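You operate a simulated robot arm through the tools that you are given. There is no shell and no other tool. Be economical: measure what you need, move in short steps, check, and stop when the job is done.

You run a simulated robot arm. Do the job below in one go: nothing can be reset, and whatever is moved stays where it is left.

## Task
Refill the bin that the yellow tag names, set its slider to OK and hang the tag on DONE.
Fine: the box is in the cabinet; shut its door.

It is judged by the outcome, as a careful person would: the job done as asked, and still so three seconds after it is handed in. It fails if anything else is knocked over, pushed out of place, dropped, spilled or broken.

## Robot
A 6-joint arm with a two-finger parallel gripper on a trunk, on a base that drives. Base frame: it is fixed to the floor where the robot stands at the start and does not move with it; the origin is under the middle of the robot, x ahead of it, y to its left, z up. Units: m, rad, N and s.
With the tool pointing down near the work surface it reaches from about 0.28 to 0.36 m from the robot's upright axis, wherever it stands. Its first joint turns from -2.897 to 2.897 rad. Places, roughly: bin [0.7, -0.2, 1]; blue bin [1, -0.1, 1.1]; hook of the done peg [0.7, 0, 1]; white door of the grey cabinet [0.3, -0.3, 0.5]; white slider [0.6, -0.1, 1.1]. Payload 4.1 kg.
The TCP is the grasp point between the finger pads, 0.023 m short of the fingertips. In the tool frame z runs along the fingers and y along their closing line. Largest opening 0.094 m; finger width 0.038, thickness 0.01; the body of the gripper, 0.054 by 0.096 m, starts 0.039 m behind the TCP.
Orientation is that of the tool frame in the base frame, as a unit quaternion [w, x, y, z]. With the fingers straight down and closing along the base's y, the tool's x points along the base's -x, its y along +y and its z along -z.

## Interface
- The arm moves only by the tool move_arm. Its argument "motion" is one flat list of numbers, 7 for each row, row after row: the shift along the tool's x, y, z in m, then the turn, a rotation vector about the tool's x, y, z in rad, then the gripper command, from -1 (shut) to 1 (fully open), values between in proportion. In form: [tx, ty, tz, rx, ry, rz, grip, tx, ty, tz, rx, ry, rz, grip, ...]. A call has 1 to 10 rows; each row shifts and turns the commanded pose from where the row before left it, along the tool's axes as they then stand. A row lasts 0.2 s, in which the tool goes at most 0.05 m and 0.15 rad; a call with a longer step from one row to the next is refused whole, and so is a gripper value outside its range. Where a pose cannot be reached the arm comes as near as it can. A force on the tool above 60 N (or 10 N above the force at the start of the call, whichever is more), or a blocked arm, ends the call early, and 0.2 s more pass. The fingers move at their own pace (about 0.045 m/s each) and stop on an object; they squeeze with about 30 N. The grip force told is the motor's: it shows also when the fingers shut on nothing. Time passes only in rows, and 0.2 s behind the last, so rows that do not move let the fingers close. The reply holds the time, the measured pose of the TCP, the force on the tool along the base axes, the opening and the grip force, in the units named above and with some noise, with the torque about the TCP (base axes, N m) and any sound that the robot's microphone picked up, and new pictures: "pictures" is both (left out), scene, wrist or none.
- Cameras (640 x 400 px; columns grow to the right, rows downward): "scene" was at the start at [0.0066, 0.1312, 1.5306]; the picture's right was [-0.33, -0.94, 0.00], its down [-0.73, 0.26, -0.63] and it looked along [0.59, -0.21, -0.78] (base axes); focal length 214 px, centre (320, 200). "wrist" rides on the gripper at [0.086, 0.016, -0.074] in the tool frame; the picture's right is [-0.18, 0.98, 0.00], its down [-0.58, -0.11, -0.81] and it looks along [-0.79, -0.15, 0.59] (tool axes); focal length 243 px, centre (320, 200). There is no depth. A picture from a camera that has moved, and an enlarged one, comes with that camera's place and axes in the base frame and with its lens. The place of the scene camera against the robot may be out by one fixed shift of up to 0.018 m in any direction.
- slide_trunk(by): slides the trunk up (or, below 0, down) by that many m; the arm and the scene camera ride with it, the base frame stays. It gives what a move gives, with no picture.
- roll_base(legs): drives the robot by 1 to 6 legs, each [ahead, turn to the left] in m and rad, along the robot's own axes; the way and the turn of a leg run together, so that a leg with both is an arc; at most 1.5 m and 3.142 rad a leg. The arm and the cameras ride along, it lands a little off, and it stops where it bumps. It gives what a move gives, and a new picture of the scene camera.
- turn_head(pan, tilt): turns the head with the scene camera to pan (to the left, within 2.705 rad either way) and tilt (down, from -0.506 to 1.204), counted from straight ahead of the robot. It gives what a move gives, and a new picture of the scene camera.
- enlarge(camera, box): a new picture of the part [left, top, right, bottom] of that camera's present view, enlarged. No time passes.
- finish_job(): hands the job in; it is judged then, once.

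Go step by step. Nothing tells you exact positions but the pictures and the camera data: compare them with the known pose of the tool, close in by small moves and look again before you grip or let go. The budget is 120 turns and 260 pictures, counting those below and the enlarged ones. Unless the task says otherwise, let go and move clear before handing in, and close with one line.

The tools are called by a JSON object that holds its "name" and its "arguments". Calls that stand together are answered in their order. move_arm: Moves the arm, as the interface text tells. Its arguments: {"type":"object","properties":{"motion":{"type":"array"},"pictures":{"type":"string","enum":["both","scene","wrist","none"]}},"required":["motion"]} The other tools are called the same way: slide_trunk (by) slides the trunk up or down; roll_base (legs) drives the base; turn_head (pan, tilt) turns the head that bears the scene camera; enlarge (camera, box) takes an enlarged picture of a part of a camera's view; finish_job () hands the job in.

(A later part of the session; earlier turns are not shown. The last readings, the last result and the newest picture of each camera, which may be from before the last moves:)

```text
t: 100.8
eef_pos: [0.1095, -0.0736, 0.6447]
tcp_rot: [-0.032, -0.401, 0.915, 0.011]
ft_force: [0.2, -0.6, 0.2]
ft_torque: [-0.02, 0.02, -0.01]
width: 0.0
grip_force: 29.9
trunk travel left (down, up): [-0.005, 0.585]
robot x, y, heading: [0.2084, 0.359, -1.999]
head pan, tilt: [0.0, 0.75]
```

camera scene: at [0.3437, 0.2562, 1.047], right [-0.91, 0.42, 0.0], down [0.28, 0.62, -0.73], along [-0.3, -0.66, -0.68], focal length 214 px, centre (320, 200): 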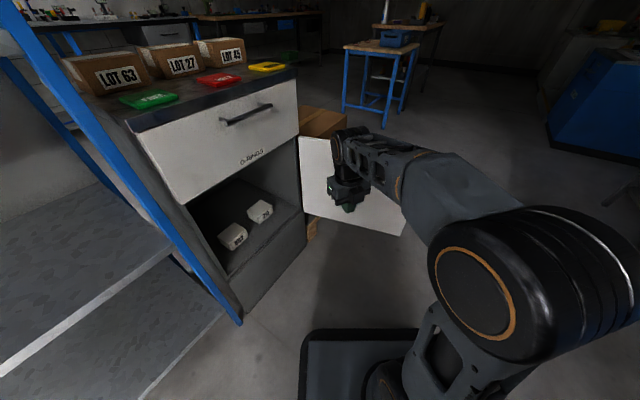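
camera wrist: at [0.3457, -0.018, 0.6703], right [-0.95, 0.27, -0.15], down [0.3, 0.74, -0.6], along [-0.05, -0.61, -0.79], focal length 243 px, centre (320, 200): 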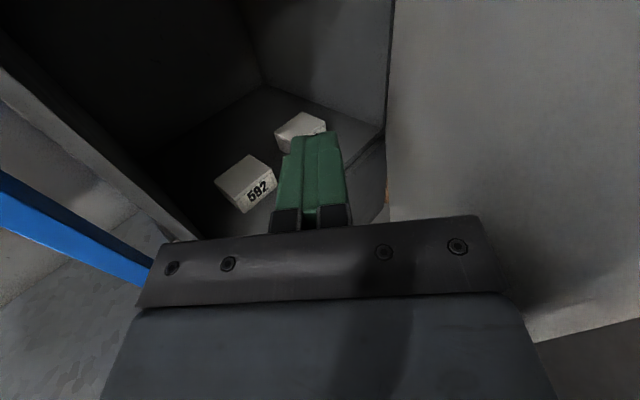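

{"name": "move_arm", "arguments": {"motion": [0, 0, 0, 0, 0, -0.15, -1, 0, 0, 0, 0, 0, -0.15, -1, 0, 0, 0, 0, 0, -0.15, -1, 0, 0, 0, 0, 0, -0.15, -1, 0, 0, 0, 0, 0, -0.15, -1], "pictures": "none"}}

{"name": "move_arm", "arguments": {"motion": [0, 0, 0.0, 0, 0.15, 0, -1, 0, 0, 0.0, 0, 0.15, 0, -1, 0, 0, 0.0, 0, 0.15, 0, -1, 0, 0, 0.01, 0, 0.15, 0, -1, 0, 0, 0.02, 0, 0.15, 0, -1, 0, 0, 0.03, 0, 0.15, 0, -1, 0, 0, 0.02, 0, 0.15, 0, -1, 0, 0, 0.02, 0, 0.15, 0, -1], "pictures": "scene"}}

```text
t: 102.0
eef_pos: [0.1982, -0.0725, 0.6333]
tcp_rot: [-0.033, -0.701, 0.712, 0.028]
ft_force: [0.2, 0.1, 0.3]
ft_torque: [0.0, 0.01, -0.01]
width: 0.0
grip_force: 29.7
out of reach, approached as far as the arm can: row 4, 5
trunk travel left (down, up): [-0.005, 0.585]
robot x, y, heading: [0.2048, 0.3567, -2.0]
head pan, tilt: [0.0, 0.75]
```

```text
t: 103.8
eef_pos: [0.1827, -0.1214, 0.5764]
tcp_rot: [-0.393, -0.596, 0.623, -0.32]
ft_force: [4.3, -1.2, 1.5]
ft_torque: [0.11, 0.18, -0.14]
width: 0.0001
grip_force: 30.0
out of reach, approached as far as the arm can: row 1, 6, 7
trunk travel left (down, up): [-0.005, 0.585]
robot x, y, heading: [0.2066, 0.3578, -2.0]
head pan, tilt: [0.0, 0.75]
camera scene: at [0.3437, 0.2562, 1.047], right [-0.91, 0.42, 0.0], down [0.28, 0.62, -0.73], along [-0.3, -0.66, -0.68], focal length 214 px, centre (320, 200)
```

scene: 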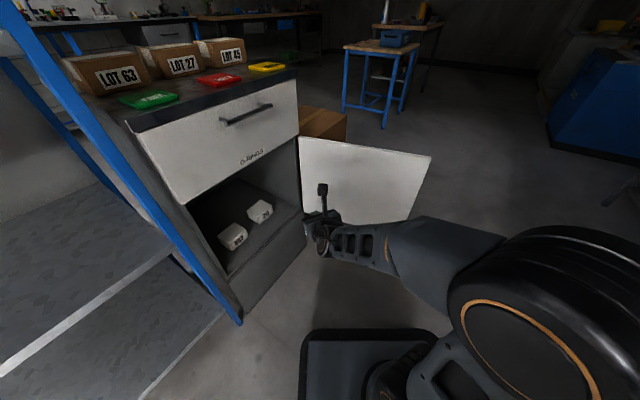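

{"name": "move_arm", "arguments": {"motion": [0, 0, 0.02, 0.114, 0, -0.062, -1, 0, 0, 0.02, 0.114, 0, -0.062, -1, 0, 0, 0.0, 0.114, 0, -0.062, -1], "pictures": "none"}}

{"name": "move_arm", "arguments": {"motion": [0, 0, 0.0, -0.114, 0, 0.062, -1, 0, 0, 0.0, -0.114, 0, 0.062, -1, 0, 0, 0.0, -0.114, 0, 0.062, -1, 0, 0, 0.0, -0.114, 0, 0.062, -1, 0, 0, 0.0, -0.114, 0, 0.062, -1, 0, 0, 0.0, -0.114, 0, 0.062, -1], "pictures": "none"}}

```text
t: 104.6
eef_pos: [0.3142, -0.1389, 0.6019]
tcp_rot: [0.325, 0.723, -0.487, 0.367]
ft_force: [-0.3, 0.2, -0.9]
ft_torque: [-0.01, 0.0, -0.04]
width: 0.0001
grip_force: 29.6
out of reach, approached as far as the arm can: row 1, 2, 3
trunk travel left (down, up): [-0.005, 0.585]
robot x, y, heading: [0.2023, 0.3581, -1.999]
head pan, tilt: [0.0, 0.75]
```

```text
t: 106.0
eef_pos: [0.3147, -0.1388, 0.6013]
tcp_rot: [-0.466, -0.478, 0.702, -0.247]
ft_force: [0.9, 0.4, 1.3]
ft_torque: [-0.01, -0.03, 0.02]
width: 0.0
grip_force: 30.3
trunk travel left (down, up): [-0.005, 0.585]
robot x, y, heading: [0.2104, 0.3579, -2.002]
head pan, tilt: [0.0, 0.75]
```

Yaw-left stays limited with the camera on top, so I'll use the arm's natural wrist pose (camera on the robot side) with the tool pitched steeply, about 63° down. That also clears the cabinet floor.

{"name": "move_arm", "arguments": {"motion": [0, 0, -0.03, 0, -0.128, 0, -1, 0, 0, -0.03, 0, -0.128, 0, -1, 0, 0, -0.02, 0, -0.128, 0, -1, 0, 0, 0, 0, -0.128, 0, -1, 0, 0, 0, 0, -0.128, 0, -1], "pictures": "none"}}

{"name": "move_arm", "arguments": {"motion": [0, 0, 0, 0, 0, 0.15, -1, 0, 0, 0, 0, 0, 0.15, -1, 0, 0, 0, 0, 0, 0.15, -1, 0, 0, 0, 0, 0, 0.15, -1, 0, 0, 0, 0, 0, 0.15, -1, 0, 0, 0, 0, 0, 0.15, -1, 0, 0, 0, 0, 0, 0.15, -1, 0, 0, 0, 0, 0, 0.15, -1, 0, 0, 0, 0, 0, 0.15, -1, 0, 0, 0, 0, 0, 0.15, -1], "pictures": "none"}}

{"name": "move_arm", "arguments": {"motion": [0, 0, 0, 0, 0, 0.15, -1, 0, 0, 0, 0, 0, 0.15, -1, 0, 0, 0, 0, 0, 0.15, -1, 0, 0, 0, 0, 0, 0.15, -1, 0, 0, 0, 0, 0, 0.15, -1, 0, 0, 0, 0, 0, 0.15, -1, 0, 0, 0, 0, 0, 0.15, -1, 0, 0, 0, 0, 0, 0.15, -1, 0, 0, 0, 0, 0, 0.15, -1, 0, 0, 0, 0, 0, 0.15, -1], "pictures": "both"}}

```text
t: 107.2
eef_pos: [0.3471, -0.0804, 0.6454]
tcp_rot: [-0.22, -0.534, 0.812, -0.085]
ft_force: [0.2, 0.8, -0.1]
ft_torque: [0.0, 0.0, -0.01]
width: 0.0
grip_force: 30.3
trunk travel left (down, up): [-0.005, 0.585]
robot x, y, heading: [0.2052, 0.3586, -2.003]
head pan, tilt: [0.0, 0.75]
```

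```text
t: 109.4
eef_pos: [0.3467, -0.0814, 0.6436]
tcp_rot: [-0.104, 0.165, 0.957, -0.213]
ft_force: [0.7, 0.1, -0.1]
ft_torque: [0.01, 0.01, 0.0]
width: 0.0
grip_force: 30.0
trunk travel left (down, up): [-0.005, 0.585]
robot x, y, heading: [0.2075, 0.3532, -1.997]
head pan, tilt: [0.0, 0.75]
```

```text
t: 111.6
eef_pos: [0.3462, -0.0818, 0.6449]
tcp_rot: [0.069, 0.774, 0.588, -0.227]
ft_force: [0.9, 0.4, -0.6]
ft_torque: [-0.01, 0.01, 0.04]
width: 0.0001
grip_force: 30.3
trunk travel left (down, up): [-0.005, 0.585]
robot x, y, heading: [0.2089, 0.3572, -2.0]
head pan, tilt: [0.0, 0.75]
camera scene: at [0.3437, 0.256, 1.047], right [-0.91, 0.42, 0.0], down [0.28, 0.62, -0.73], along [-0.3, -0.66, -0.68], focal length 214 px, centre (320, 200)
camera wrist: at [0.3998, 0.0174, 0.6704], right [0.89, -0.46, -0.08], down [0.0, -0.18, 0.98], along [-0.46, -0.87, -0.16], focal length 243 px, centre (320, 200)
```

scene: 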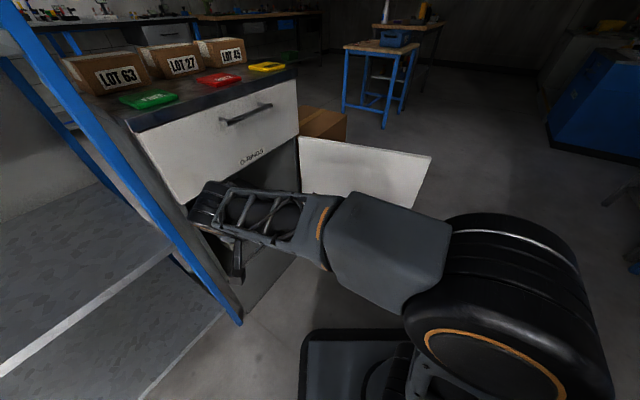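
wrist: 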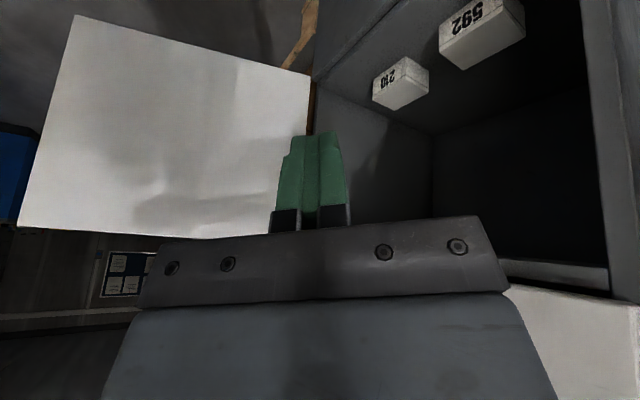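

The natural wrist pose works and I can see both boxes. I'll align the tool square to the box's label face (heading −1.02, pitch about 0.95 down), still outside the cabinet.

{"name": "move_arm", "arguments": {"motion": [0, 0, 0, -0.0862, -0.0143, -0.1167, -1, 0, 0, 0, -0.0862, -0.0143, -0.1167, -1, 0, 0, 0, -0.0862, -0.0143, -0.1167, -1, 0, 0, 0, -0.0862, -0.0143, -0.1167, -1, 0, 0, 0, -0.0862, -0.0143, -0.1167, -1, 0, 0, 0, -0.0862, -0.0143, -0.1167, -1, 0, 0, 0, 0, -0.15, 0, -1], "pictures": "none"}}

```text
t: 113.2
eef_pos: [0.3461, -0.082, 0.6449]
tcp_rot: [0.267, 0.463, 0.832, -0.149]
ft_force: [-1.0, -0.2, -0.4]
ft_torque: [-0.01, -0.01, 0.0]
width: 0.0001
grip_force: 30.0
trunk travel left (down, up): [-0.005, 0.585]
robot x, y, heading: [0.2066, 0.3584, -2.003]
head pan, tilt: [0.0, 0.75]
```

Aligned with no reach complaints. To approach straight in, I'll raise the trunk to clear the door, reposition to about (0.01, 0.31), and face the cabinet.

{"name": "slide_trunk", "arguments": {"by": 0.2}}

{"name": "roll_base", "arguments": {"legs": [[0.0, -0.896], [0.205, 0.0], [0.0, 1.846]]}}

```text
t: 115.4
eef_pos: [0.3446, -0.0813, 0.8442]
tcp_rot: [0.266, 0.463, 0.832, -0.148]
ft_force: [0.2, 0.4, 0.5]
ft_torque: [0.01, 0.02, -0.03]
width: 0.0001
grip_force: 29.7
trunk travel left (down, up): [-0.205, 0.385]
robot x, y, heading: [0.2054, 0.352, -2.001]
head pan, tilt: [0.0, 0.75]
```

```text
t: 123.7
eef_pos: [0.4545, 0.1743, 0.8434]
tcp_rot: [0.305, 0.022, 0.952, -0.007]
ft_force: [0.3, -0.4, 0.6]
ft_torque: [0.01, 0.02, 0.03]
width: 0.0
grip_force: 30.6
trunk travel left (down, up): [-0.205, 0.385]
robot x, y, heading: [0.018, 0.3068, -1.036]
head pan, tilt: [0.0, 0.75]
camera scene: at [0.1642, 0.362, 1.247], right [-0.86, -0.51, 0.0], down [-0.35, 0.58, -0.73], along [0.38, -0.63, -0.68], focal length 214 px, centre (320, 200)
```

scene: 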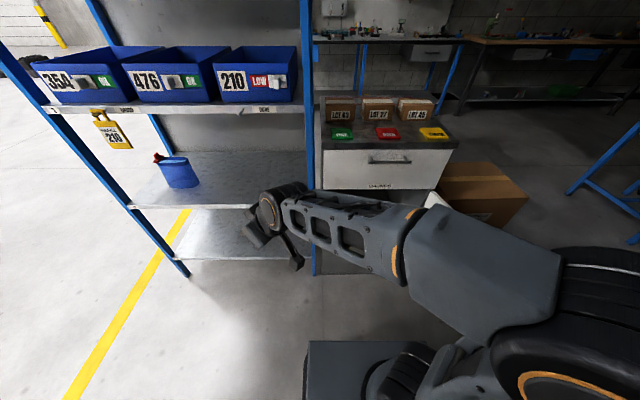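

Now I swing the arm right to the pre-insert pose: tool heading back to −1.02, in front of the opening.

{"name": "move_arm", "arguments": {"motion": [0.0231, -0.0405, -0.0165, 0.0567, 0, 0.0793, 1, 0.0198, -0.0431, -0.0141, 0.0567, 0, 0.0793, 1, 0.0163, -0.0453, -0.0116, 0.0567, 0, 0.0793, 1, 0.0126, -0.047, -0.009, 0.0567, 0, 0.0793, 1, 0.0089, -0.0483, -0.0063, 0.0567, 0, 0.0793, 1, 0.005, -0.0491, -0.0036, 0.0567, 0, 0.0793, 1, 0.0011, -0.0495, -0.0008, 0.0567, 0, 0.0793, 1, -0.0028, -0.0494, 0.002, 0.0567, 0, 0.0793, 1, -0.0067, -0.0488, 0.0048, 0.0567, 0, 0.0793, 1, -0.0106, -0.0478, 0.0076, 0.0567, 0, 0.0793, 1], "pictures": "none"}}

{"name": "slide_trunk", "arguments": {"by": -0.2}}

{"name": "move_arm", "arguments": {"motion": [0.0274, 0, 0.0382, 0, 0, 0, 1, 0.0274, 0, 0.0382, 0, 0, 0, 1, 0.0274, 0, 0.0382, 0, 0, 0, 1, 0.0274, 0, 0.0382, 0, 0, 0, 1, 0.0274, 0, 0.0382, 0, 0, 0, 1], "pictures": "both"}}

```text
t: 125.9
eef_pos: [0.1487, -0.2202, 0.8458]
tcp_rot: [0.265, 0.466, 0.831, -0.151]
ft_force: [0.0, 0.1, 0.2]
ft_torque: [0.02, 0.01, -0.01]
width: 0.0941
grip_force: 0.1
trunk travel left (down, up): [-0.205, 0.385]
robot x, y, heading: [0.0162, 0.3084, -1.032]
head pan, tilt: [0.0, 0.75]
```

```text
t: 128.1
eef_pos: [0.1499, -0.2191, 0.6456]
tcp_rot: [0.265, 0.465, 0.832, -0.149]
ft_force: [-0.2, 0.2, 1.0]
ft_torque: [-0.03, 0.01, 0.0]
width: 0.0939
grip_force: 0.0
trunk travel left (down, up): [-0.005, 0.585]
robot x, y, heading: [0.0159, 0.3075, -1.03]
head pan, tilt: [0.0, 0.75]
```

```text
t: 129.3
eef_pos: [0.1465, -0.2189, 0.4089]
tcp_rot: [0.265, 0.465, 0.831, -0.151]
ft_force: [-0.2, 0.3, -0.3]
ft_torque: [0.02, 0.01, 0.01]
width: 0.0941
grip_force: 0.1
trunk travel left (down, up): [-0.005, 0.585]
robot x, y, heading: [0.0145, 0.307, -1.027]
head pan, tilt: [0.0, 0.75]
camera scene: at [0.164, 0.3622, 1.0471], right [-0.86, -0.51, 0.0], down [-0.35, 0.58, -0.73], along [0.38, -0.63, -0.68], focal length 214 px, centre (320, 200)
camera wrist: at [0.1011, -0.1138, 0.4193], right [0.92, 0.39, 0.1], down [-0.09, -0.06, 0.99], along [0.39, -0.92, -0.02], focal length 243 px, centre (320, 200)
```

scene: 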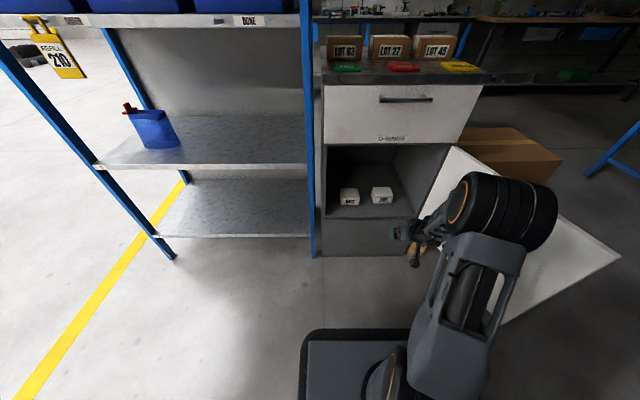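
wrist: 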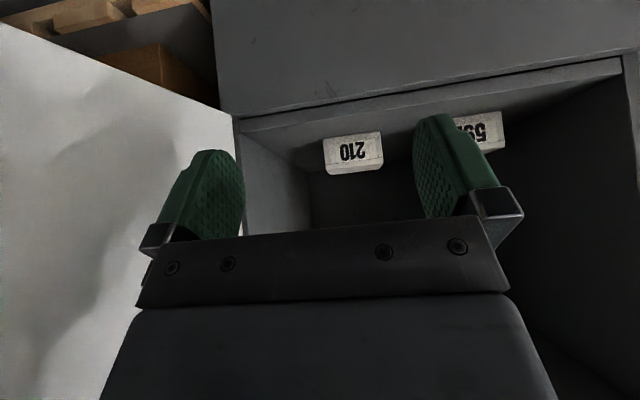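

Excellent: the wrist view shows box 210 nearly straight ahead. I'll lower to about z 0.365 and drive in 0.15 m, then re-measure.

{"name": "move_arm", "arguments": {"motion": [0.0256, 0, 0.0357, 0, 0, 0, 1], "pictures": "none"}}

{"name": "roll_base", "arguments": {"legs": [[0.15, 0.0]]}}

{"name": "enlarge", "arguments": {"camera": "wrist", "box": [0, 0, 640, 400]}}

```text
t: 129.7
eef_pos: [0.1459, -0.2201, 0.365]
tcp_rot: [0.265, 0.465, 0.831, -0.15]
ft_force: [-0.2, -0.3, 0.3]
ft_torque: [0.03, -0.01, -0.01]
width: 0.0939
grip_force: 0.1
trunk travel left (down, up): [-0.005, 0.585]
robot x, y, heading: [0.0144, 0.3057, -1.027]
head pan, tilt: [0.0, 0.75]
```

```text
t: 131.1
eef_pos: [0.2263, -0.3547, 0.365]
tcp_rot: [0.266, 0.465, 0.831, -0.149]
ft_force: [0.1, 0.0, 0.4]
ft_torque: [0.02, 0.0, -0.03]
width: 0.094
grip_force: 0.1
trunk travel left (down, up): [-0.005, 0.585]
robot x, y, heading: [0.092, 0.1707, -1.027]
head pan, tilt: [0.0, 0.75]
camera scene: at [0.2441, 0.2285, 1.047], right [-0.86, -0.51, 0.0], down [-0.35, 0.58, -0.73], along [0.38, -0.63, -0.68], focal length 214 px, centre (320, 200)
```

scene: 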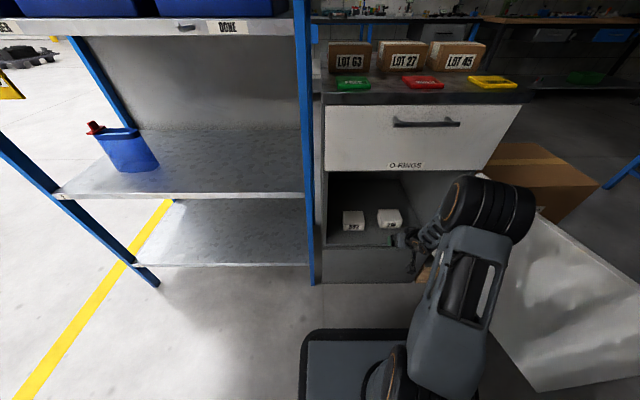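

```text
1.00 times, centred on (320, 200) of wrist (not enlarged: the box is as wide or as high as the picture)
camera zoom: at [0.1815, -0.2492, 0.3748], right [0.92, 0.39, 0.1], down [-0.09, -0.06, 0.99], along [0.39, -0.92, -0.02], focal length 243 px, centre (320, 200)
```

zoom: 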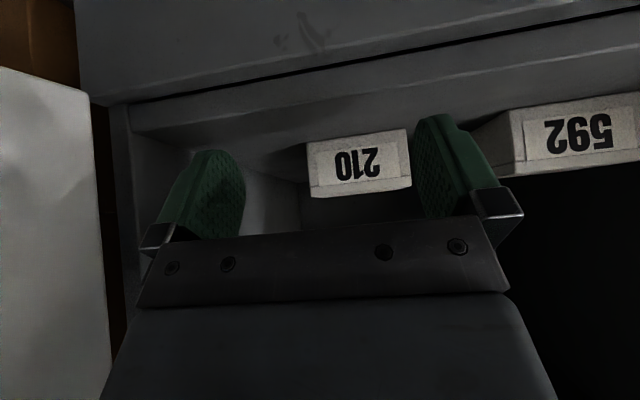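

{"name": "enlarge", "arguments": {"camera": "wrist", "box": [290, 110, 430, 210]}}

{"name": "roll_base", "arguments": {"legs": [[0.05, 0.0]]}}

{"name": "enlarge", "arguments": {"camera": "wrist", "box": [240, 80, 450, 230]}}

```text
4.00 times, centred on (360, 160) of wrist
camera zoom: at [0.1815, -0.2492, 0.3748], right [0.92, 0.39, 0.1], down [-0.09, -0.06, 0.99], along [0.39, -0.92, -0.02], focal length 970 px, centre (160, 360)
```

zoom: 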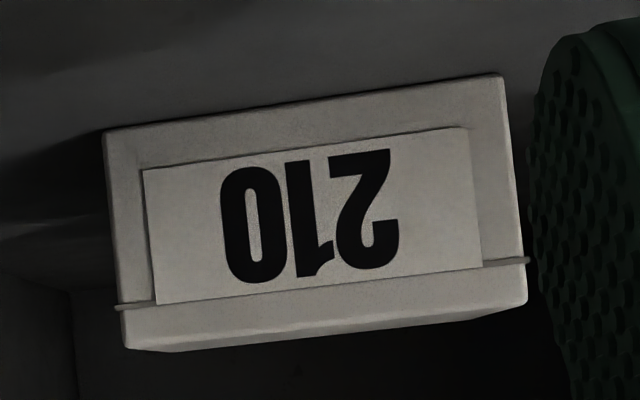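

```text
t: 132.0
eef_pos: [0.2536, -0.3978, 0.3654]
tcp_rot: [0.266, 0.464, 0.832, -0.149]
ft_force: [-0.3, 0.1, 0.8]
ft_torque: [-0.01, -0.01, -0.02]
width: 0.0939
grip_force: 0.1
trunk travel left (down, up): [-0.005, 0.585]
robot x, y, heading: [0.1213, 0.1303, -1.029]
head pan, tilt: [0.0, 0.75]
camera scene: at [0.2702, 0.1851, 1.047], right [-0.86, -0.52, 0.0], down [-0.35, 0.58, -0.73], along [0.38, -0.63, -0.68], focal length 214 px, centre (320, 200)
```

scene: 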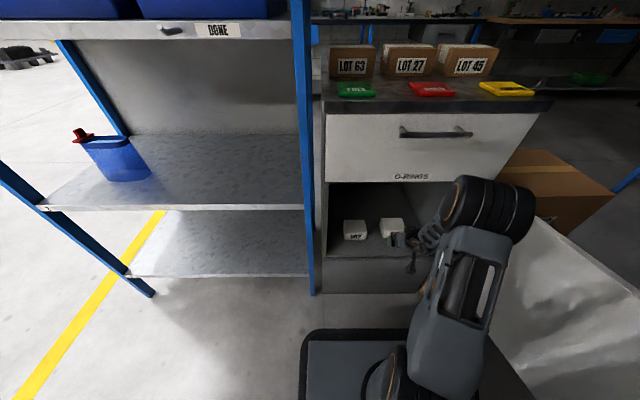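

```text
2.67 times, centred on (345, 155) of wrist
camera zoom: at [0.208, -0.2927, 0.3748], right [0.92, 0.39, 0.1], down [-0.09, -0.06, 0.99], along [0.39, -0.92, -0.02], focal length 647 px, centre (253, 320)
```

zoom: 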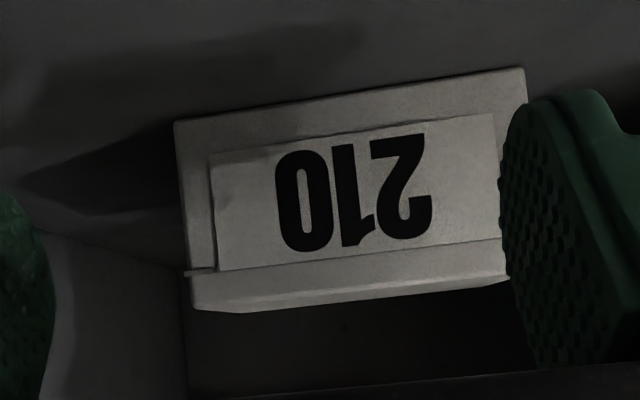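

The box is about 0.087 m wide and square to the tool, with the floor at z ≈ 0.318. I'm 2.1 cm too far right, so I shift left, lower 1 cm and check the finger gaps.

{"name": "move_arm", "arguments": {"motion": [0.0058, 0.021, 0.0081, 0, 0, 0, 1, 0, 0, 0, 0, 0, 0, 1], "pictures": "wrist"}}

{"name": "enlarge", "arguments": {"camera": "wrist", "box": [190, 80, 470, 240]}}

```text
t: 132.6
eef_pos: [0.2701, -0.3891, 0.3589]
tcp_rot: [0.266, 0.464, 0.832, -0.149]
ft_force: [0.3, 1.1, 0.0]
ft_torque: [0.01, 0.0, 0.0]
width: 0.0942
grip_force: 0.1
trunk travel left (down, up): [-0.005, 0.585]
robot x, y, heading: [0.119, 0.1292, -1.03]
head pan, tilt: [0.0, 0.75]
camera wrist: at [0.2244, -0.2832, 0.3674], right [0.92, 0.39, 0.1], down [-0.09, -0.06, 0.99], along [0.39, -0.92, -0.02], focal length 243 px, centre (320, 200)
```

wrist: 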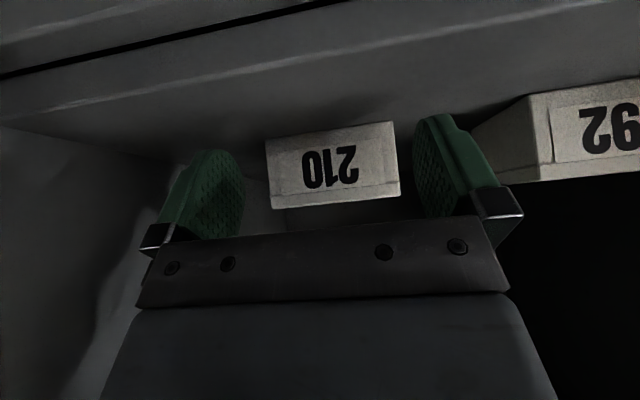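

```text
2.29 times, centred on (330, 160) of wrist
camera zoom: at [0.2244, -0.2832, 0.3674], right [0.92, 0.39, 0.1], down [-0.09, -0.06, 0.99], along [0.39, -0.92, -0.02], focal length 555 px, centre (297, 291)
```

zoom: 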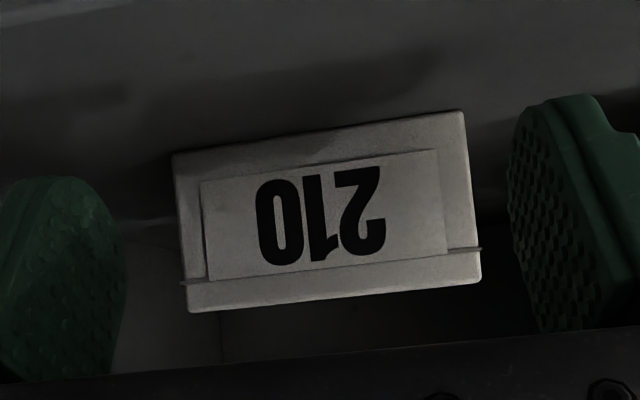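

Nearly centred: I'll nudge 3 mm left, then advance 4 cm and check the gaps again.

{"name": "move_arm", "arguments": {"motion": [0.0023, 0.003, 0.0033, 0, 0, 0, 1, -0.0163, 0, 0.0116, 0, 0, 0, 1, -0.0163, 0, 0.0116, 0, 0, 0, 1, 0, 0, 0, 0, 0, 0, 1], "pictures": "wrist"}}

{"name": "enlarge", "arguments": {"camera": "wrist", "box": [190, 80, 470, 240]}}

```text
t: 133.6
eef_pos: [0.2943, -0.4213, 0.3504]
tcp_rot: [0.266, 0.464, 0.832, -0.149]
ft_force: [0.1, 0.1, 0.7]
ft_torque: [0.01, 0.0, 0.01]
width: 0.0942
grip_force: 0.0
trunk travel left (down, up): [-0.005, 0.585]
robot x, y, heading: [0.1202, 0.1295, -1.03]
head pan, tilt: [0.0, 0.75]
camera wrist: at [0.2492, -0.3159, 0.3607], right [0.92, 0.39, 0.11], down [-0.09, -0.06, 0.99], along [0.39, -0.92, -0.02], focal length 243 px, centre (320, 200)
```

wrist: 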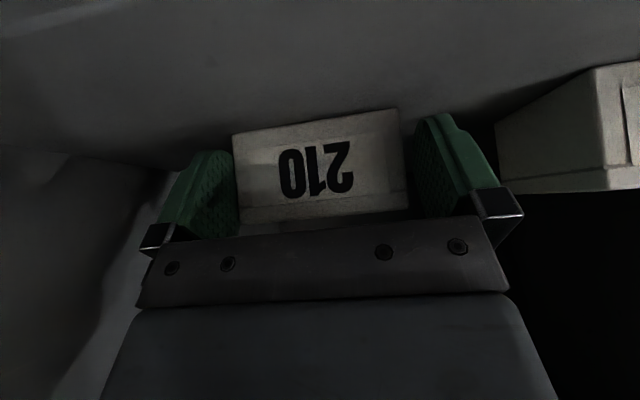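

```text
2.29 times, centred on (330, 160) of wrist
camera zoom: at [0.2492, -0.3159, 0.3607], right [0.92, 0.39, 0.11], down [-0.09, -0.06, 0.99], along [0.39, -0.92, -0.02], focal length 555 px, centre (297, 291)
```

zoom: 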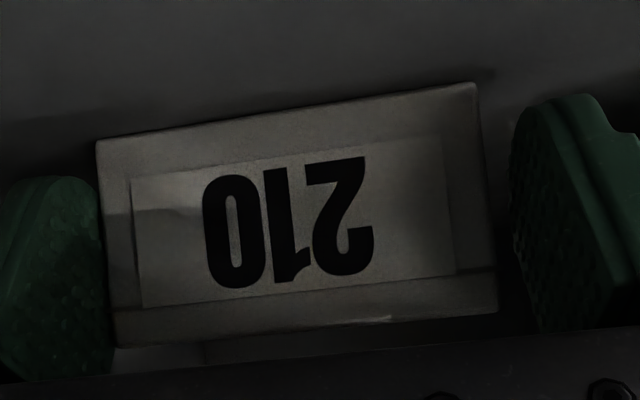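

The box is about 3 mm off toward the left pad; I'll correct, then continue 2 cm.

{"name": "move_arm", "arguments": {"motion": [0, -0.0032, 0, 0, 0, 0, 1, 0, 0, 0, 0, 0, 0, 1], "pictures": "none"}}

{"name": "enlarge", "arguments": {"camera": "wrist", "box": [190, 80, 470, 240]}}

```text
t: 134.2
eef_pos: [0.2922, -0.4222, 0.351]
tcp_rot: [0.266, 0.464, 0.831, -0.149]
ft_force: [0.4, -0.6, -0.2]
ft_torque: [-0.02, 0.02, -0.01]
width: 0.0939
grip_force: 0.1
trunk travel left (down, up): [-0.005, 0.585]
robot x, y, heading: [0.1196, 0.1307, -1.024]
head pan, tilt: [0.0, 0.75]
```

```text
2.29 times, centred on (330, 160) of wrist
camera zoom: at [0.2466, -0.3172, 0.361], right [0.92, 0.39, 0.1], down [-0.09, -0.06, 0.99], along [0.39, -0.92, -0.02], focal length 555 px, centre (297, 291)
```

zoom: 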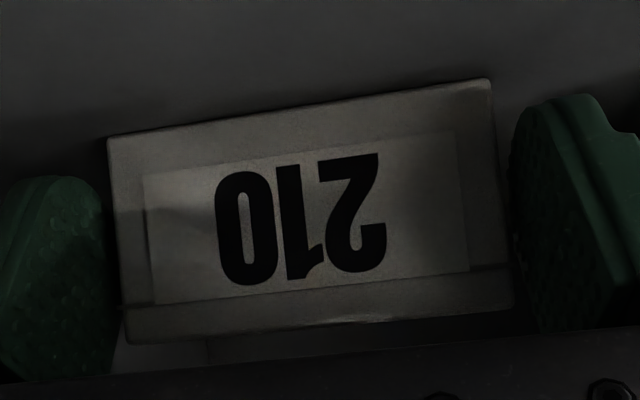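

Centred now. Advancing 3 cm around the box.

{"name": "move_arm", "arguments": {"motion": [-0.0122, 0, 0.0087, 0, 0, 0, 1, -0.0122, 0, 0.0087, 0, 0, 0, 1, 0, 0, 0, 0, 0, 0, 1], "pictures": "none"}}

{"name": "enlarge", "arguments": {"camera": "wrist", "box": [190, 80, 470, 240]}}

```text
t: 135.0
eef_pos: [0.3076, -0.4477, 0.3512]
tcp_rot: [0.265, 0.464, 0.832, -0.149]
ft_force: [0.2, -0.3, 0.3]
ft_torque: [-0.02, -0.01, 0.01]
width: 0.0941
grip_force: 0.1
trunk travel left (down, up): [-0.005, 0.585]
robot x, y, heading: [0.1185, 0.1303, -1.029]
head pan, tilt: [0.0, 0.75]
```

```text
2.29 times, centred on (330, 160) of wrist
camera zoom: at [0.262, -0.3424, 0.3606], right [0.92, 0.39, 0.1], down [-0.09, -0.06, 0.99], along [0.39, -0.92, -0.02], focal length 555 px, centre (297, 291)
```

zoom: 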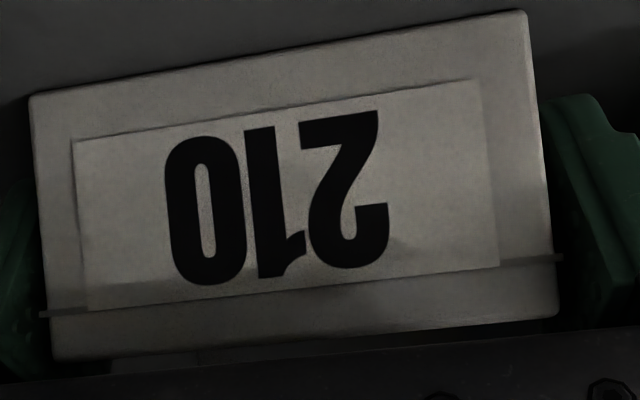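

The box is between the pads with no contact force. One more centimetre, then grip.

{"name": "move_arm", "arguments": {"motion": [-0.0098, 0, 0.007, 0, 0, 0, 1, 0, 0, 0, 0, 0, 0, 0.6, 0, 0, 0, 0, 0, 0, 0.2, 0, 0, 0, 0, 0, 0, -0.2, 0, 0, 0, 0, 0, 0, -0.2], "pictures": "wrist"}}

```text
t: 136.2
eef_pos: [0.314, -0.456, 0.3508]
tcp_rot: [0.266, 0.464, 0.832, -0.149]
ft_force: [-0.2, -0.3, -0.1]
ft_torque: [-0.02, 0.0, -0.04]
width: 0.088
grip_force: 30.0
trunk travel left (down, up): [-0.005, 0.585]
robot x, y, heading: [0.1213, 0.127, -1.032]
head pan, tilt: [0.0, 0.75]
camera wrist: at [0.2683, -0.3517, 0.3603], right [0.92, 0.39, 0.1], down [-0.09, -0.06, 0.99], along [0.39, -0.92, -0.02], focal length 243 px, centre (320, 200)
```

wrist: 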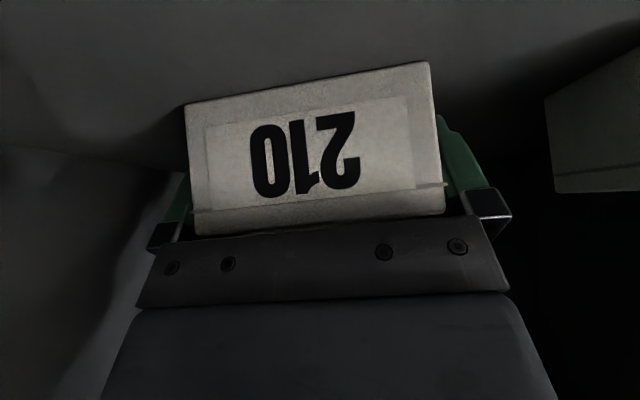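

Gripped at 0.088 m. Lifting 3 cm and then backing out with the base.

{"name": "move_arm", "arguments": {"motion": [-0.0087, 0, -0.0122, 0, 0, 0, -1, -0.0087, 0, -0.0122, 0, 0, 0, -1, 0, 0, 0, 0, 0, 0, -1], "pictures": "wrist"}}

{"name": "roll_base", "arguments": {"legs": [[-0.25, 0.0]]}}

```text
t: 137.0
eef_pos: [0.3147, -0.4582, 0.3828]
tcp_rot: [0.266, 0.464, 0.832, -0.148]
ft_force: [-0.1, 0.0, -3.3]
ft_torque: [-0.01, -0.01, 0.0]
width: 0.0877
grip_force: 30.0
trunk travel left (down, up): [-0.005, 0.585]
robot x, y, heading: [0.1225, 0.1305, -1.032]
head pan, tilt: [0.0, 0.75]
camera wrist: at [0.2686, -0.3522, 0.3915], right [0.92, 0.39, 0.11], down [-0.09, -0.06, 0.99], along [0.39, -0.92, -0.02], focal length 243 px, centre (320, 200)
```

wrist: 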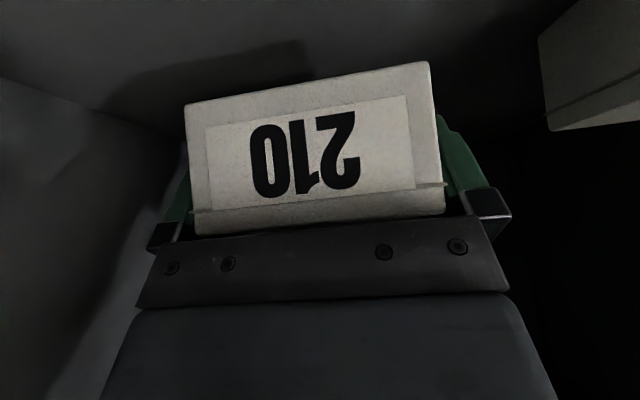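

```text
t: 138.8
eef_pos: [0.1847, -0.2475, 0.3834]
tcp_rot: [0.264, 0.467, 0.83, -0.151]
ft_force: [-0.4, -0.7, -2.4]
ft_torque: [0.03, 0.02, -0.01]
width: 0.088
grip_force: 29.6
trunk travel left (down, up): [-0.005, 0.585]
robot x, y, heading: [-0.0042, 0.3375, -1.036]
head pan, tilt: [0.0, 0.75]
camera scene: at [0.1445, 0.3952, 1.047], right [-0.86, -0.51, 0.0], down [-0.35, 0.59, -0.73], along [0.37, -0.63, -0.68], focal length 214 px, centre (320, 200)
```

scene: 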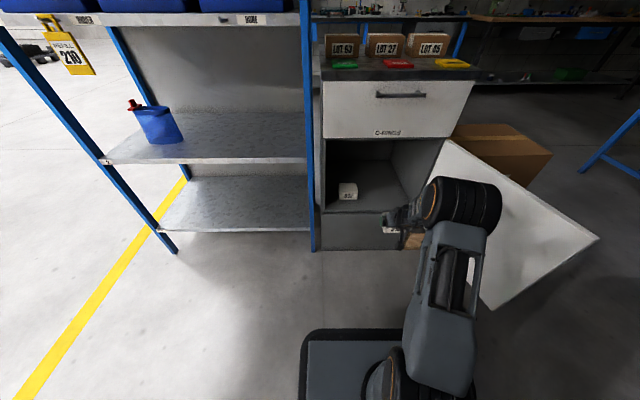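

Box 210 is out. I'll retract the arm, raise the trunk and drive over in front of bin 210.

{"name": "move_arm", "arguments": {"motion": [0.0325, 0, -0.0233, 0, 0, 0, -1, 0.0325, 0, -0.0233, 0, 0, 0, -1, 0.0325, 0, -0.0233, 0, 0, 0, -1], "pictures": "none"}}

{"name": "slide_trunk", "arguments": {"by": 0.4}}

{"name": "slide_trunk", "arguments": {"by": 0.18}}

{"name": "roll_base", "arguments": {"legs": [[0.0, 1.474], [0.318, 0.0], [0.0, -1.45]]}}

```text
t: 139.6
eef_pos: [0.1207, -0.1441, 0.3822]
tcp_rot: [0.264, 0.468, 0.83, -0.151]
ft_force: [-0.2, 1.2, -3.7]
ft_torque: [0.0, 0.0, 0.0]
width: 0.0877
grip_force: 30.4
trunk travel left (down, up): [-0.005, 0.585]
robot x, y, heading: [-0.0054, 0.342, -1.037]
head pan, tilt: [0.0, 0.75]
```

```text
t: 143.5
eef_pos: [0.1214, -0.144, 0.782]
tcp_rot: [0.266, 0.467, 0.83, -0.151]
ft_force: [0.0, -0.7, -3.5]
ft_torque: [0.01, -0.02, -0.02]
width: 0.0877
grip_force: 29.9
trunk travel left (down, up): [-0.405, 0.185]
robot x, y, heading: [-0.007, 0.3367, -1.032]
head pan, tilt: [0.0, 0.75]
```

```text
t: 145.5
eef_pos: [0.1212, -0.1439, 0.9625]
tcp_rot: [0.266, 0.467, 0.83, -0.15]
ft_force: [-0.8, 0.1, -4.3]
ft_torque: [0.0, 0.02, 0.0]
width: 0.0878
grip_force: 30.0
trunk travel left (down, up): [-0.585, 0.005]
robot x, y, heading: [-0.003, 0.337, -1.037]
head pan, tilt: [0.0, 0.75]
```

```text
t: 154.8
eef_pos: [0.4195, -0.008, 0.9631]
tcp_rot: [0.266, 0.461, 0.833, -0.148]
ft_force: [0.0, -0.5, -1.9]
ft_torque: [-0.03, -0.01, 0.0]
width: 0.0879
grip_force: 30.3
trunk travel left (down, up): [-0.585, 0.005]
robot x, y, heading: [0.2872, 0.4724, -1.026]
head pan, tilt: [0.0, 0.75]
camera scene: at [0.4362, 0.5322, 1.627], right [-0.85, -0.52, 0.0], down [-0.35, 0.58, -0.73], along [0.38, -0.62, -0.68], focal length 214 px, centre (320, 200)
```

scene: 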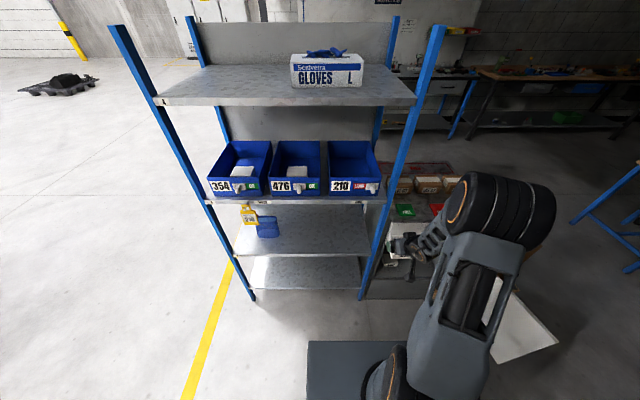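

Next the arm goes up and left to line up in front of bin 210, then I measure.

{"name": "move_arm", "arguments": {"motion": [-0.0233, 0.0243, -0.0325, 0, 0, 0, -1, -0.0233, 0.0243, -0.0325, 0, 0, 0, -1, -0.0233, 0.0243, -0.0325, 0, 0, 0, -1, -0.0233, 0.0243, -0.0325, 0, 0, 0, -1, -0.0233, 0.0243, -0.0325, 0, 0, 0, -1, -0.0233, 0.0243, -0.0325, 0, 0, 0, -1], "pictures": "both"}}

{"name": "enlarge", "arguments": {"camera": "scene", "box": [190, 120, 410, 260]}}

```text
t: 156.2
eef_pos: [0.5471, 0.0711, 1.1999]
tcp_rot: [0.266, 0.463, 0.832, -0.15]
ft_force: [-0.4, 0.6, -2.9]
ft_torque: [0.0, -0.02, 0.03]
width: 0.0878
grip_force: 29.9
trunk travel left (down, up): [-0.585, 0.005]
robot x, y, heading: [0.286, 0.4735, -1.024]
head pan, tilt: [0.0, 0.75]
camera scene: at [0.4365, 0.5328, 1.6269], right [-0.85, -0.52, 0.0], down [-0.35, 0.58, -0.73], along [0.38, -0.62, -0.68], focal length 214 px, centre (320, 200)
camera wrist: at [0.5003, 0.1751, 1.2105], right [0.91, 0.39, 0.1], down [-0.09, -0.06, 0.99], along [0.4, -0.92, -0.02], focal length 243 px, centre (320, 200)
```

scene: 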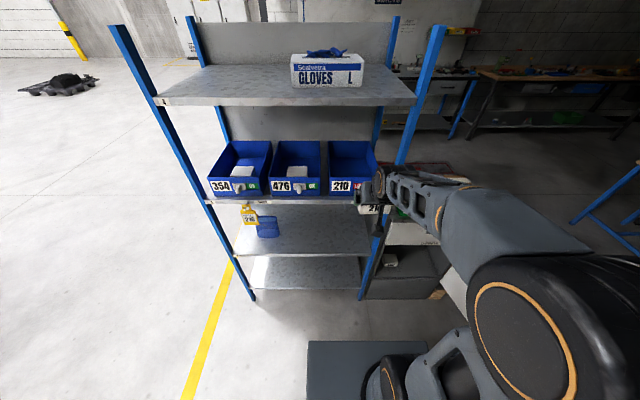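
wrist: 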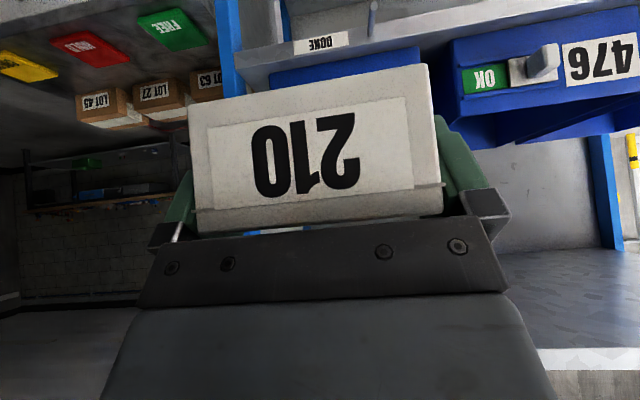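

```text
2.86 times, centred on (300, 190) of scene
camera zoom: at [0.4365, 0.5328, 1.6269], right [-0.85, -0.52, 0.0], down [-0.35, 0.58, -0.73], along [0.38, -0.62, -0.68], focal length 613 px, centre (377, 229)
```

zoom: 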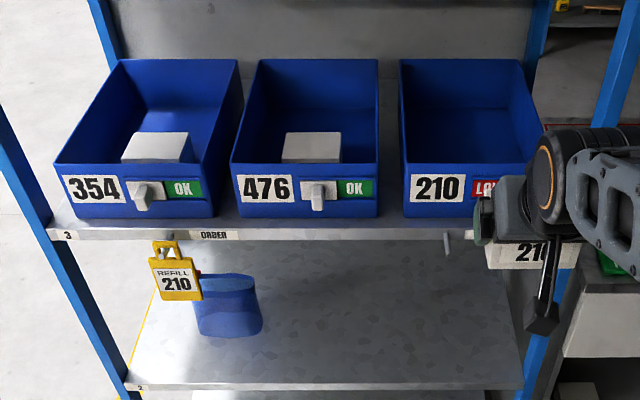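

The box is lined up with bin 210 at e ≈ 0.50. I'll pitch the tool down slightly more so the camera clears the bin wall, raise 2 cm, and drive in over the bin's front.

{"name": "move_arm", "arguments": {"motion": [0, 0.004, 0, 0, 0.1, 0, -1, 0, 0, 0, 0, 0.1, 0, -1, -0.0082, 0, -0.0183, 0, 0, 0, -1], "pictures": "none"}}

{"name": "roll_base", "arguments": {"legs": [[0.22, 0.0]]}}

{"name": "enlarge", "arguments": {"camera": "scene", "box": [190, 80, 450, 260]}}

{"name": "enlarge", "arguments": {"camera": "wrist", "box": [0, 0, 640, 400]}}

```text
t: 157.0
eef_pos: [0.5482, 0.0717, 1.2232]
tcp_rot: [0.181, 0.475, 0.855, -0.102]
ft_force: [0.2, 0.7, -3.0]
ft_torque: [0.03, 0.01, 0.06]
width: 0.0879
grip_force: 29.9
trunk travel left (down, up): [-0.585, 0.005]
robot x, y, heading: [0.2863, 0.4752, -1.018]
head pan, tilt: [0.0, 0.75]
```

```text
t: 158.6
eef_pos: [0.6654, -0.1123, 1.222]
tcp_rot: [0.182, 0.472, 0.857, -0.101]
ft_force: [-0.2, -0.4, -2.4]
ft_torque: [0.01, 0.01, 0.01]
width: 0.0877
grip_force: 30.0
trunk travel left (down, up): [-0.585, 0.005]
robot x, y, heading: [0.4032, 0.2909, -1.015]
head pan, tilt: [0.0, 0.75]
camera scene: at [0.55, 0.3477, 1.627], right [-0.85, -0.53, 0.0], down [-0.36, 0.58, -0.73], along [0.38, -0.62, -0.68], focal length 214 px, centre (320, 200)
```

scene: 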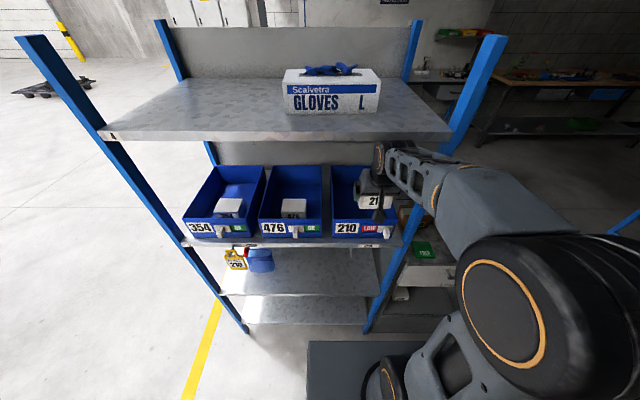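

```text
2.22 times, centred on (320, 170) of scene
camera zoom: at [0.55, 0.3477, 1.627], right [-0.85, -0.53, 0.0], down [-0.36, 0.58, -0.73], along [0.38, -0.62, -0.68], focal length 477 px, centre (320, 267)
```

zoom: 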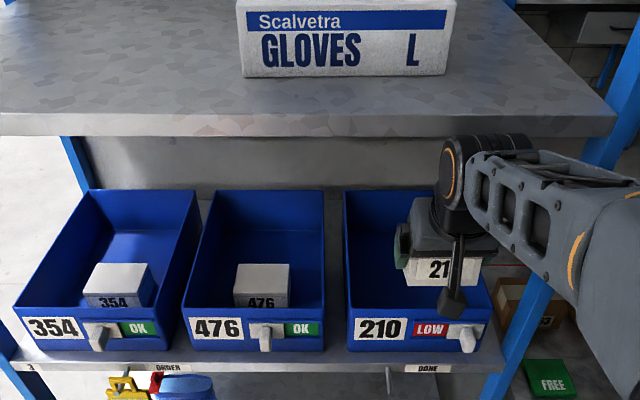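

```text
1.00 times, centred on (320, 200) of wrist (not enlarged: the box is as wide or as high as the picture)
camera zoom: at [0.6213, -0.0113, 1.254], right [0.92, 0.38, 0.07], down [0.02, -0.23, 0.97], along [0.39, -0.89, -0.22], focal length 243 px, centre (320, 200)
```

zoom: 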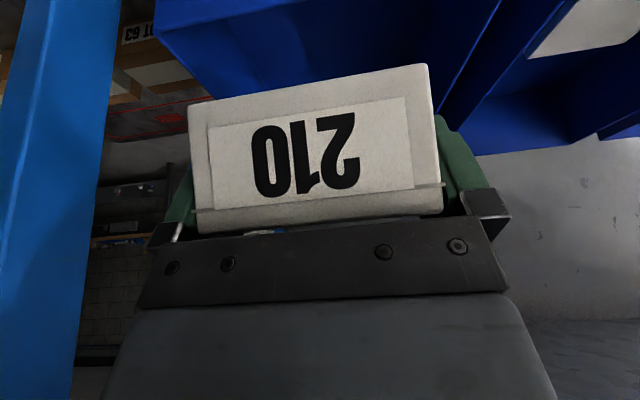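

Measured: bin 210 spans e 0.417–0.61, with its front wall at n ≈ 0.426 and top at z ≈ 1.146. I'll lower a bit, shift 1 cm left, and edge forward over the wall.

{"name": "move_arm", "arguments": {"motion": [0.0122, 0.01, 0.0274, 0, 0, 0, -1, -0.0183, 0, 0.0082, 0, 0, 0, -1, -0.0183, 0, 0.0082, 0, 0, 0, -1, 0.0122, 0, 0.0274, 0, 0, 0, -1], "pictures": "none"}}

{"name": "enlarge", "arguments": {"camera": "scene", "box": [300, 110, 460, 250]}}

{"name": "enlarge", "arguments": {"camera": "wrist", "box": [0, 0, 640, 400]}}

```text
t: 159.6
eef_pos: [0.6975, -0.1391, 1.1658]
tcp_rot: [0.182, 0.471, 0.857, -0.101]
ft_force: [0.1, 0.5, -3.4]
ft_torque: [-0.03, 0.02, -0.02]
width: 0.0879
grip_force: 30.1
trunk travel left (down, up): [-0.585, 0.005]
robot x, y, heading: [0.4049, 0.2896, -1.013]
head pan, tilt: [0.0, 0.75]
```

```text
2.86 times, centred on (380, 180) of scene
camera zoom: at [0.5497, 0.3483, 1.627], right [-0.85, -0.53, 0.0], down [-0.36, 0.58, -0.73], along [0.38, -0.62, -0.68], focal length 613 px, centre (149, 257)
```

zoom: 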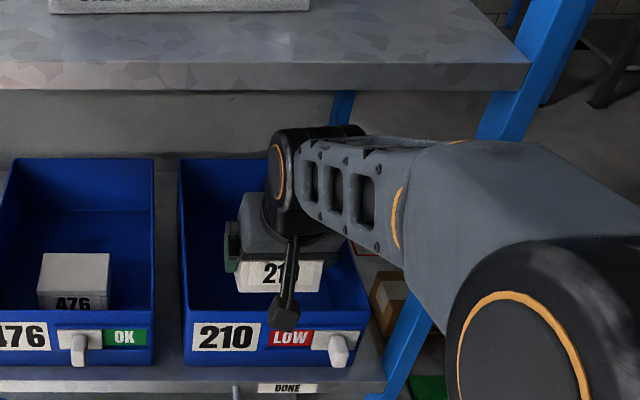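

```text
1.00 times, centred on (320, 200) of wrist (not enlarged: the box is as wide or as high as the picture)
camera zoom: at [0.6527, -0.039, 1.197], right [0.92, 0.38, 0.07], down [0.02, -0.23, 0.97], along [0.39, -0.89, -0.22], focal length 243 px, centre (320, 200)
```

zoom: 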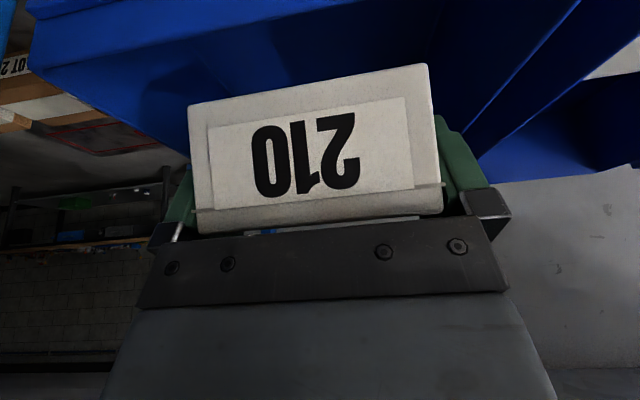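

{"name": "roll_base", "arguments": {"legs": [[0.06, 0.0]]}}

{"name": "move_arm", "arguments": {"motion": [-0.0183, 0, 0.0082, 0, 0, 0, -1, -0.0183, 0, 0.0082, 0, 0, 0, -1], "pictures": "wrist"}}

{"name": "enlarge", "arguments": {"camera": "scene", "box": [300, 110, 460, 250]}}

```text
t: 160.6
eef_pos: [0.7269, -0.1876, 1.1618]
tcp_rot: [0.179, 0.472, 0.858, -0.1]
ft_force: [0.3, -0.5, -3.0]
ft_torque: [0.02, 0.0, -0.04]
width: 0.0877
grip_force: 30.0
trunk travel left (down, up): [-0.585, 0.005]
robot x, y, heading: [0.4312, 0.2358, -1.016]
head pan, tilt: [0.0, 0.75]
camera scene: at [0.5793, 0.3002, 1.6263], right [-0.85, -0.53, 0.0], down [-0.36, 0.58, -0.73], along [0.39, -0.62, -0.68], focal length 214 px, centre (320, 200)
```

scene: 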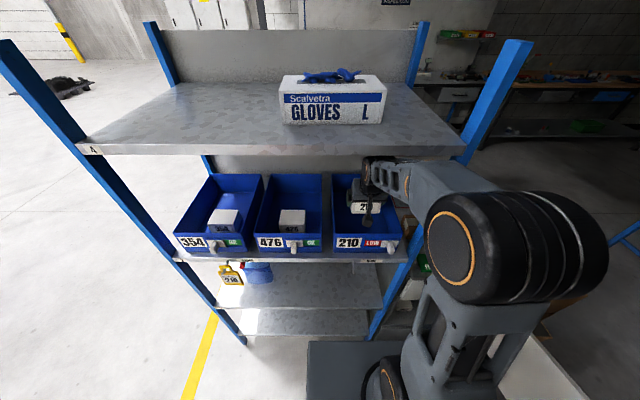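

```text
t: 161.4
eef_pos: [0.7475, -0.2218, 1.1351]
tcp_rot: [0.157, 0.472, 0.863, -0.087]
ft_force: [10.4, -17.7, 16.3]
ft_torque: [1.28, 0.72, -0.01]
width: 0.0878
grip_force: 30.3
trunk travel left (down, up): [-0.585, 0.005]
robot x, y, heading: [0.43, 0.2432, -1.013]
head pan, tilt: [0.0, 0.75]
stopped in row 2: the arm was blocked; the commanded pose is now the measured one
camera wrist: at [0.7047, -0.1231, 1.1722], right [0.92, 0.38, 0.06], down [0.05, -0.28, 0.96], along [0.38, -0.88, -0.27], focal length 243 px, centre (320, 200)
```

wrist: 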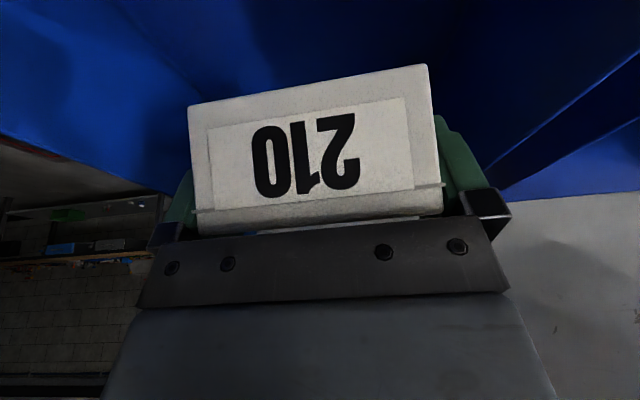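

```text
2.86 times, centred on (380, 180) of scene
camera zoom: at [0.5441, 0.3576, 1.6348], right [-0.85, -0.53, 0.0], down [-0.34, 0.55, -0.76], along [0.4, -0.65, -0.65], focal length 613 px, centre (149, 257)
```

zoom: 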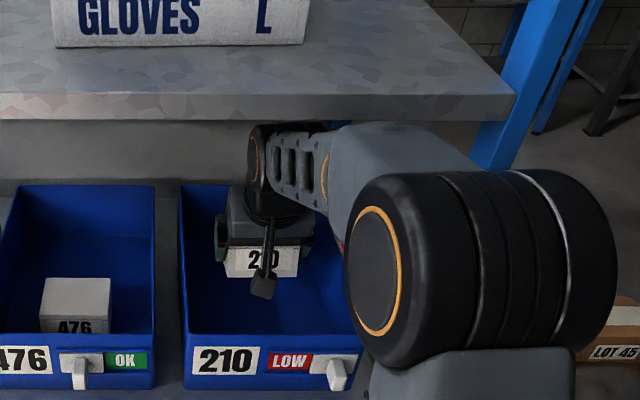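

The arm was blocked and the robot rocked back slightly, so something touched. I'll retract a little and look.

{"name": "move_arm", "arguments": {"motion": [0.0137, 0, -0.0061, 0, 0, 0, -1, 0.0137, 0, -0.0061, 0, 0, 0, -1, 0, 0, 0, 0, 0, 0, -1], "pictures": "both"}}

```text
t: 161.7
eef_pos: [0.7708, -0.2586, 1.0837]
tcp_rot: [0.122, 0.476, 0.868, -0.07]
ft_force: [1.3, -0.4, -2.5]
ft_torque: [0.01, 0.01, 0.01]
width: 0.088
grip_force: 30.3
trunk travel left (down, up): [-0.585, 0.005]
robot x, y, heading: [0.4308, 0.2454, -1.021]
head pan, tilt: [0.0, 0.75]
stopped in row 1: the arm was blocked; the commanded pose is now the measured one
camera scene: at [0.5793, 0.3012, 1.6257], right [-0.85, -0.53, 0.0], down [-0.36, 0.58, -0.73], along [0.39, -0.62, -0.68], focal length 214 px, centre (320, 200)
camera wrist: at [0.7289, -0.1624, 1.1292], right [0.92, 0.38, 0.05], down [0.09, -0.34, 0.94], along [0.37, -0.86, -0.35], focal length 243 px, centre (320, 200)
```

scene: 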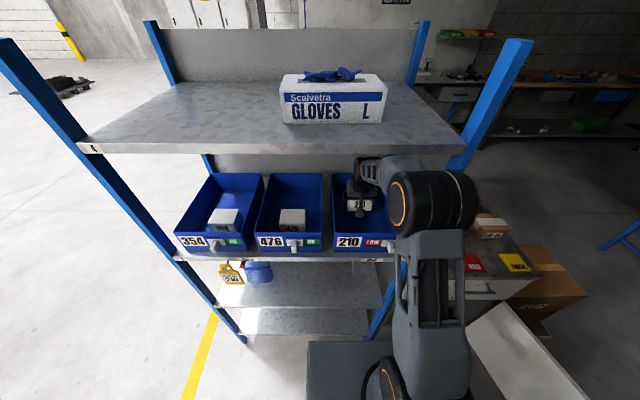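
wrist: 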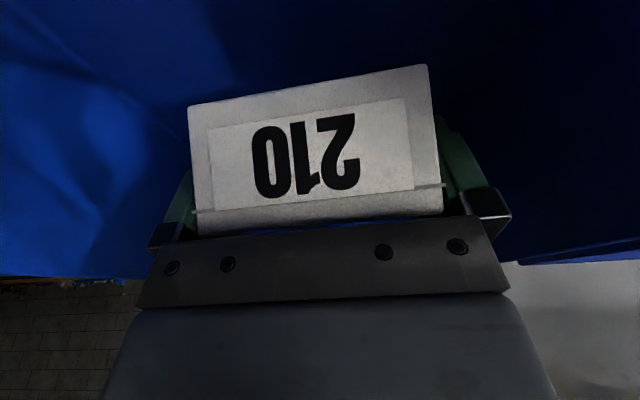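

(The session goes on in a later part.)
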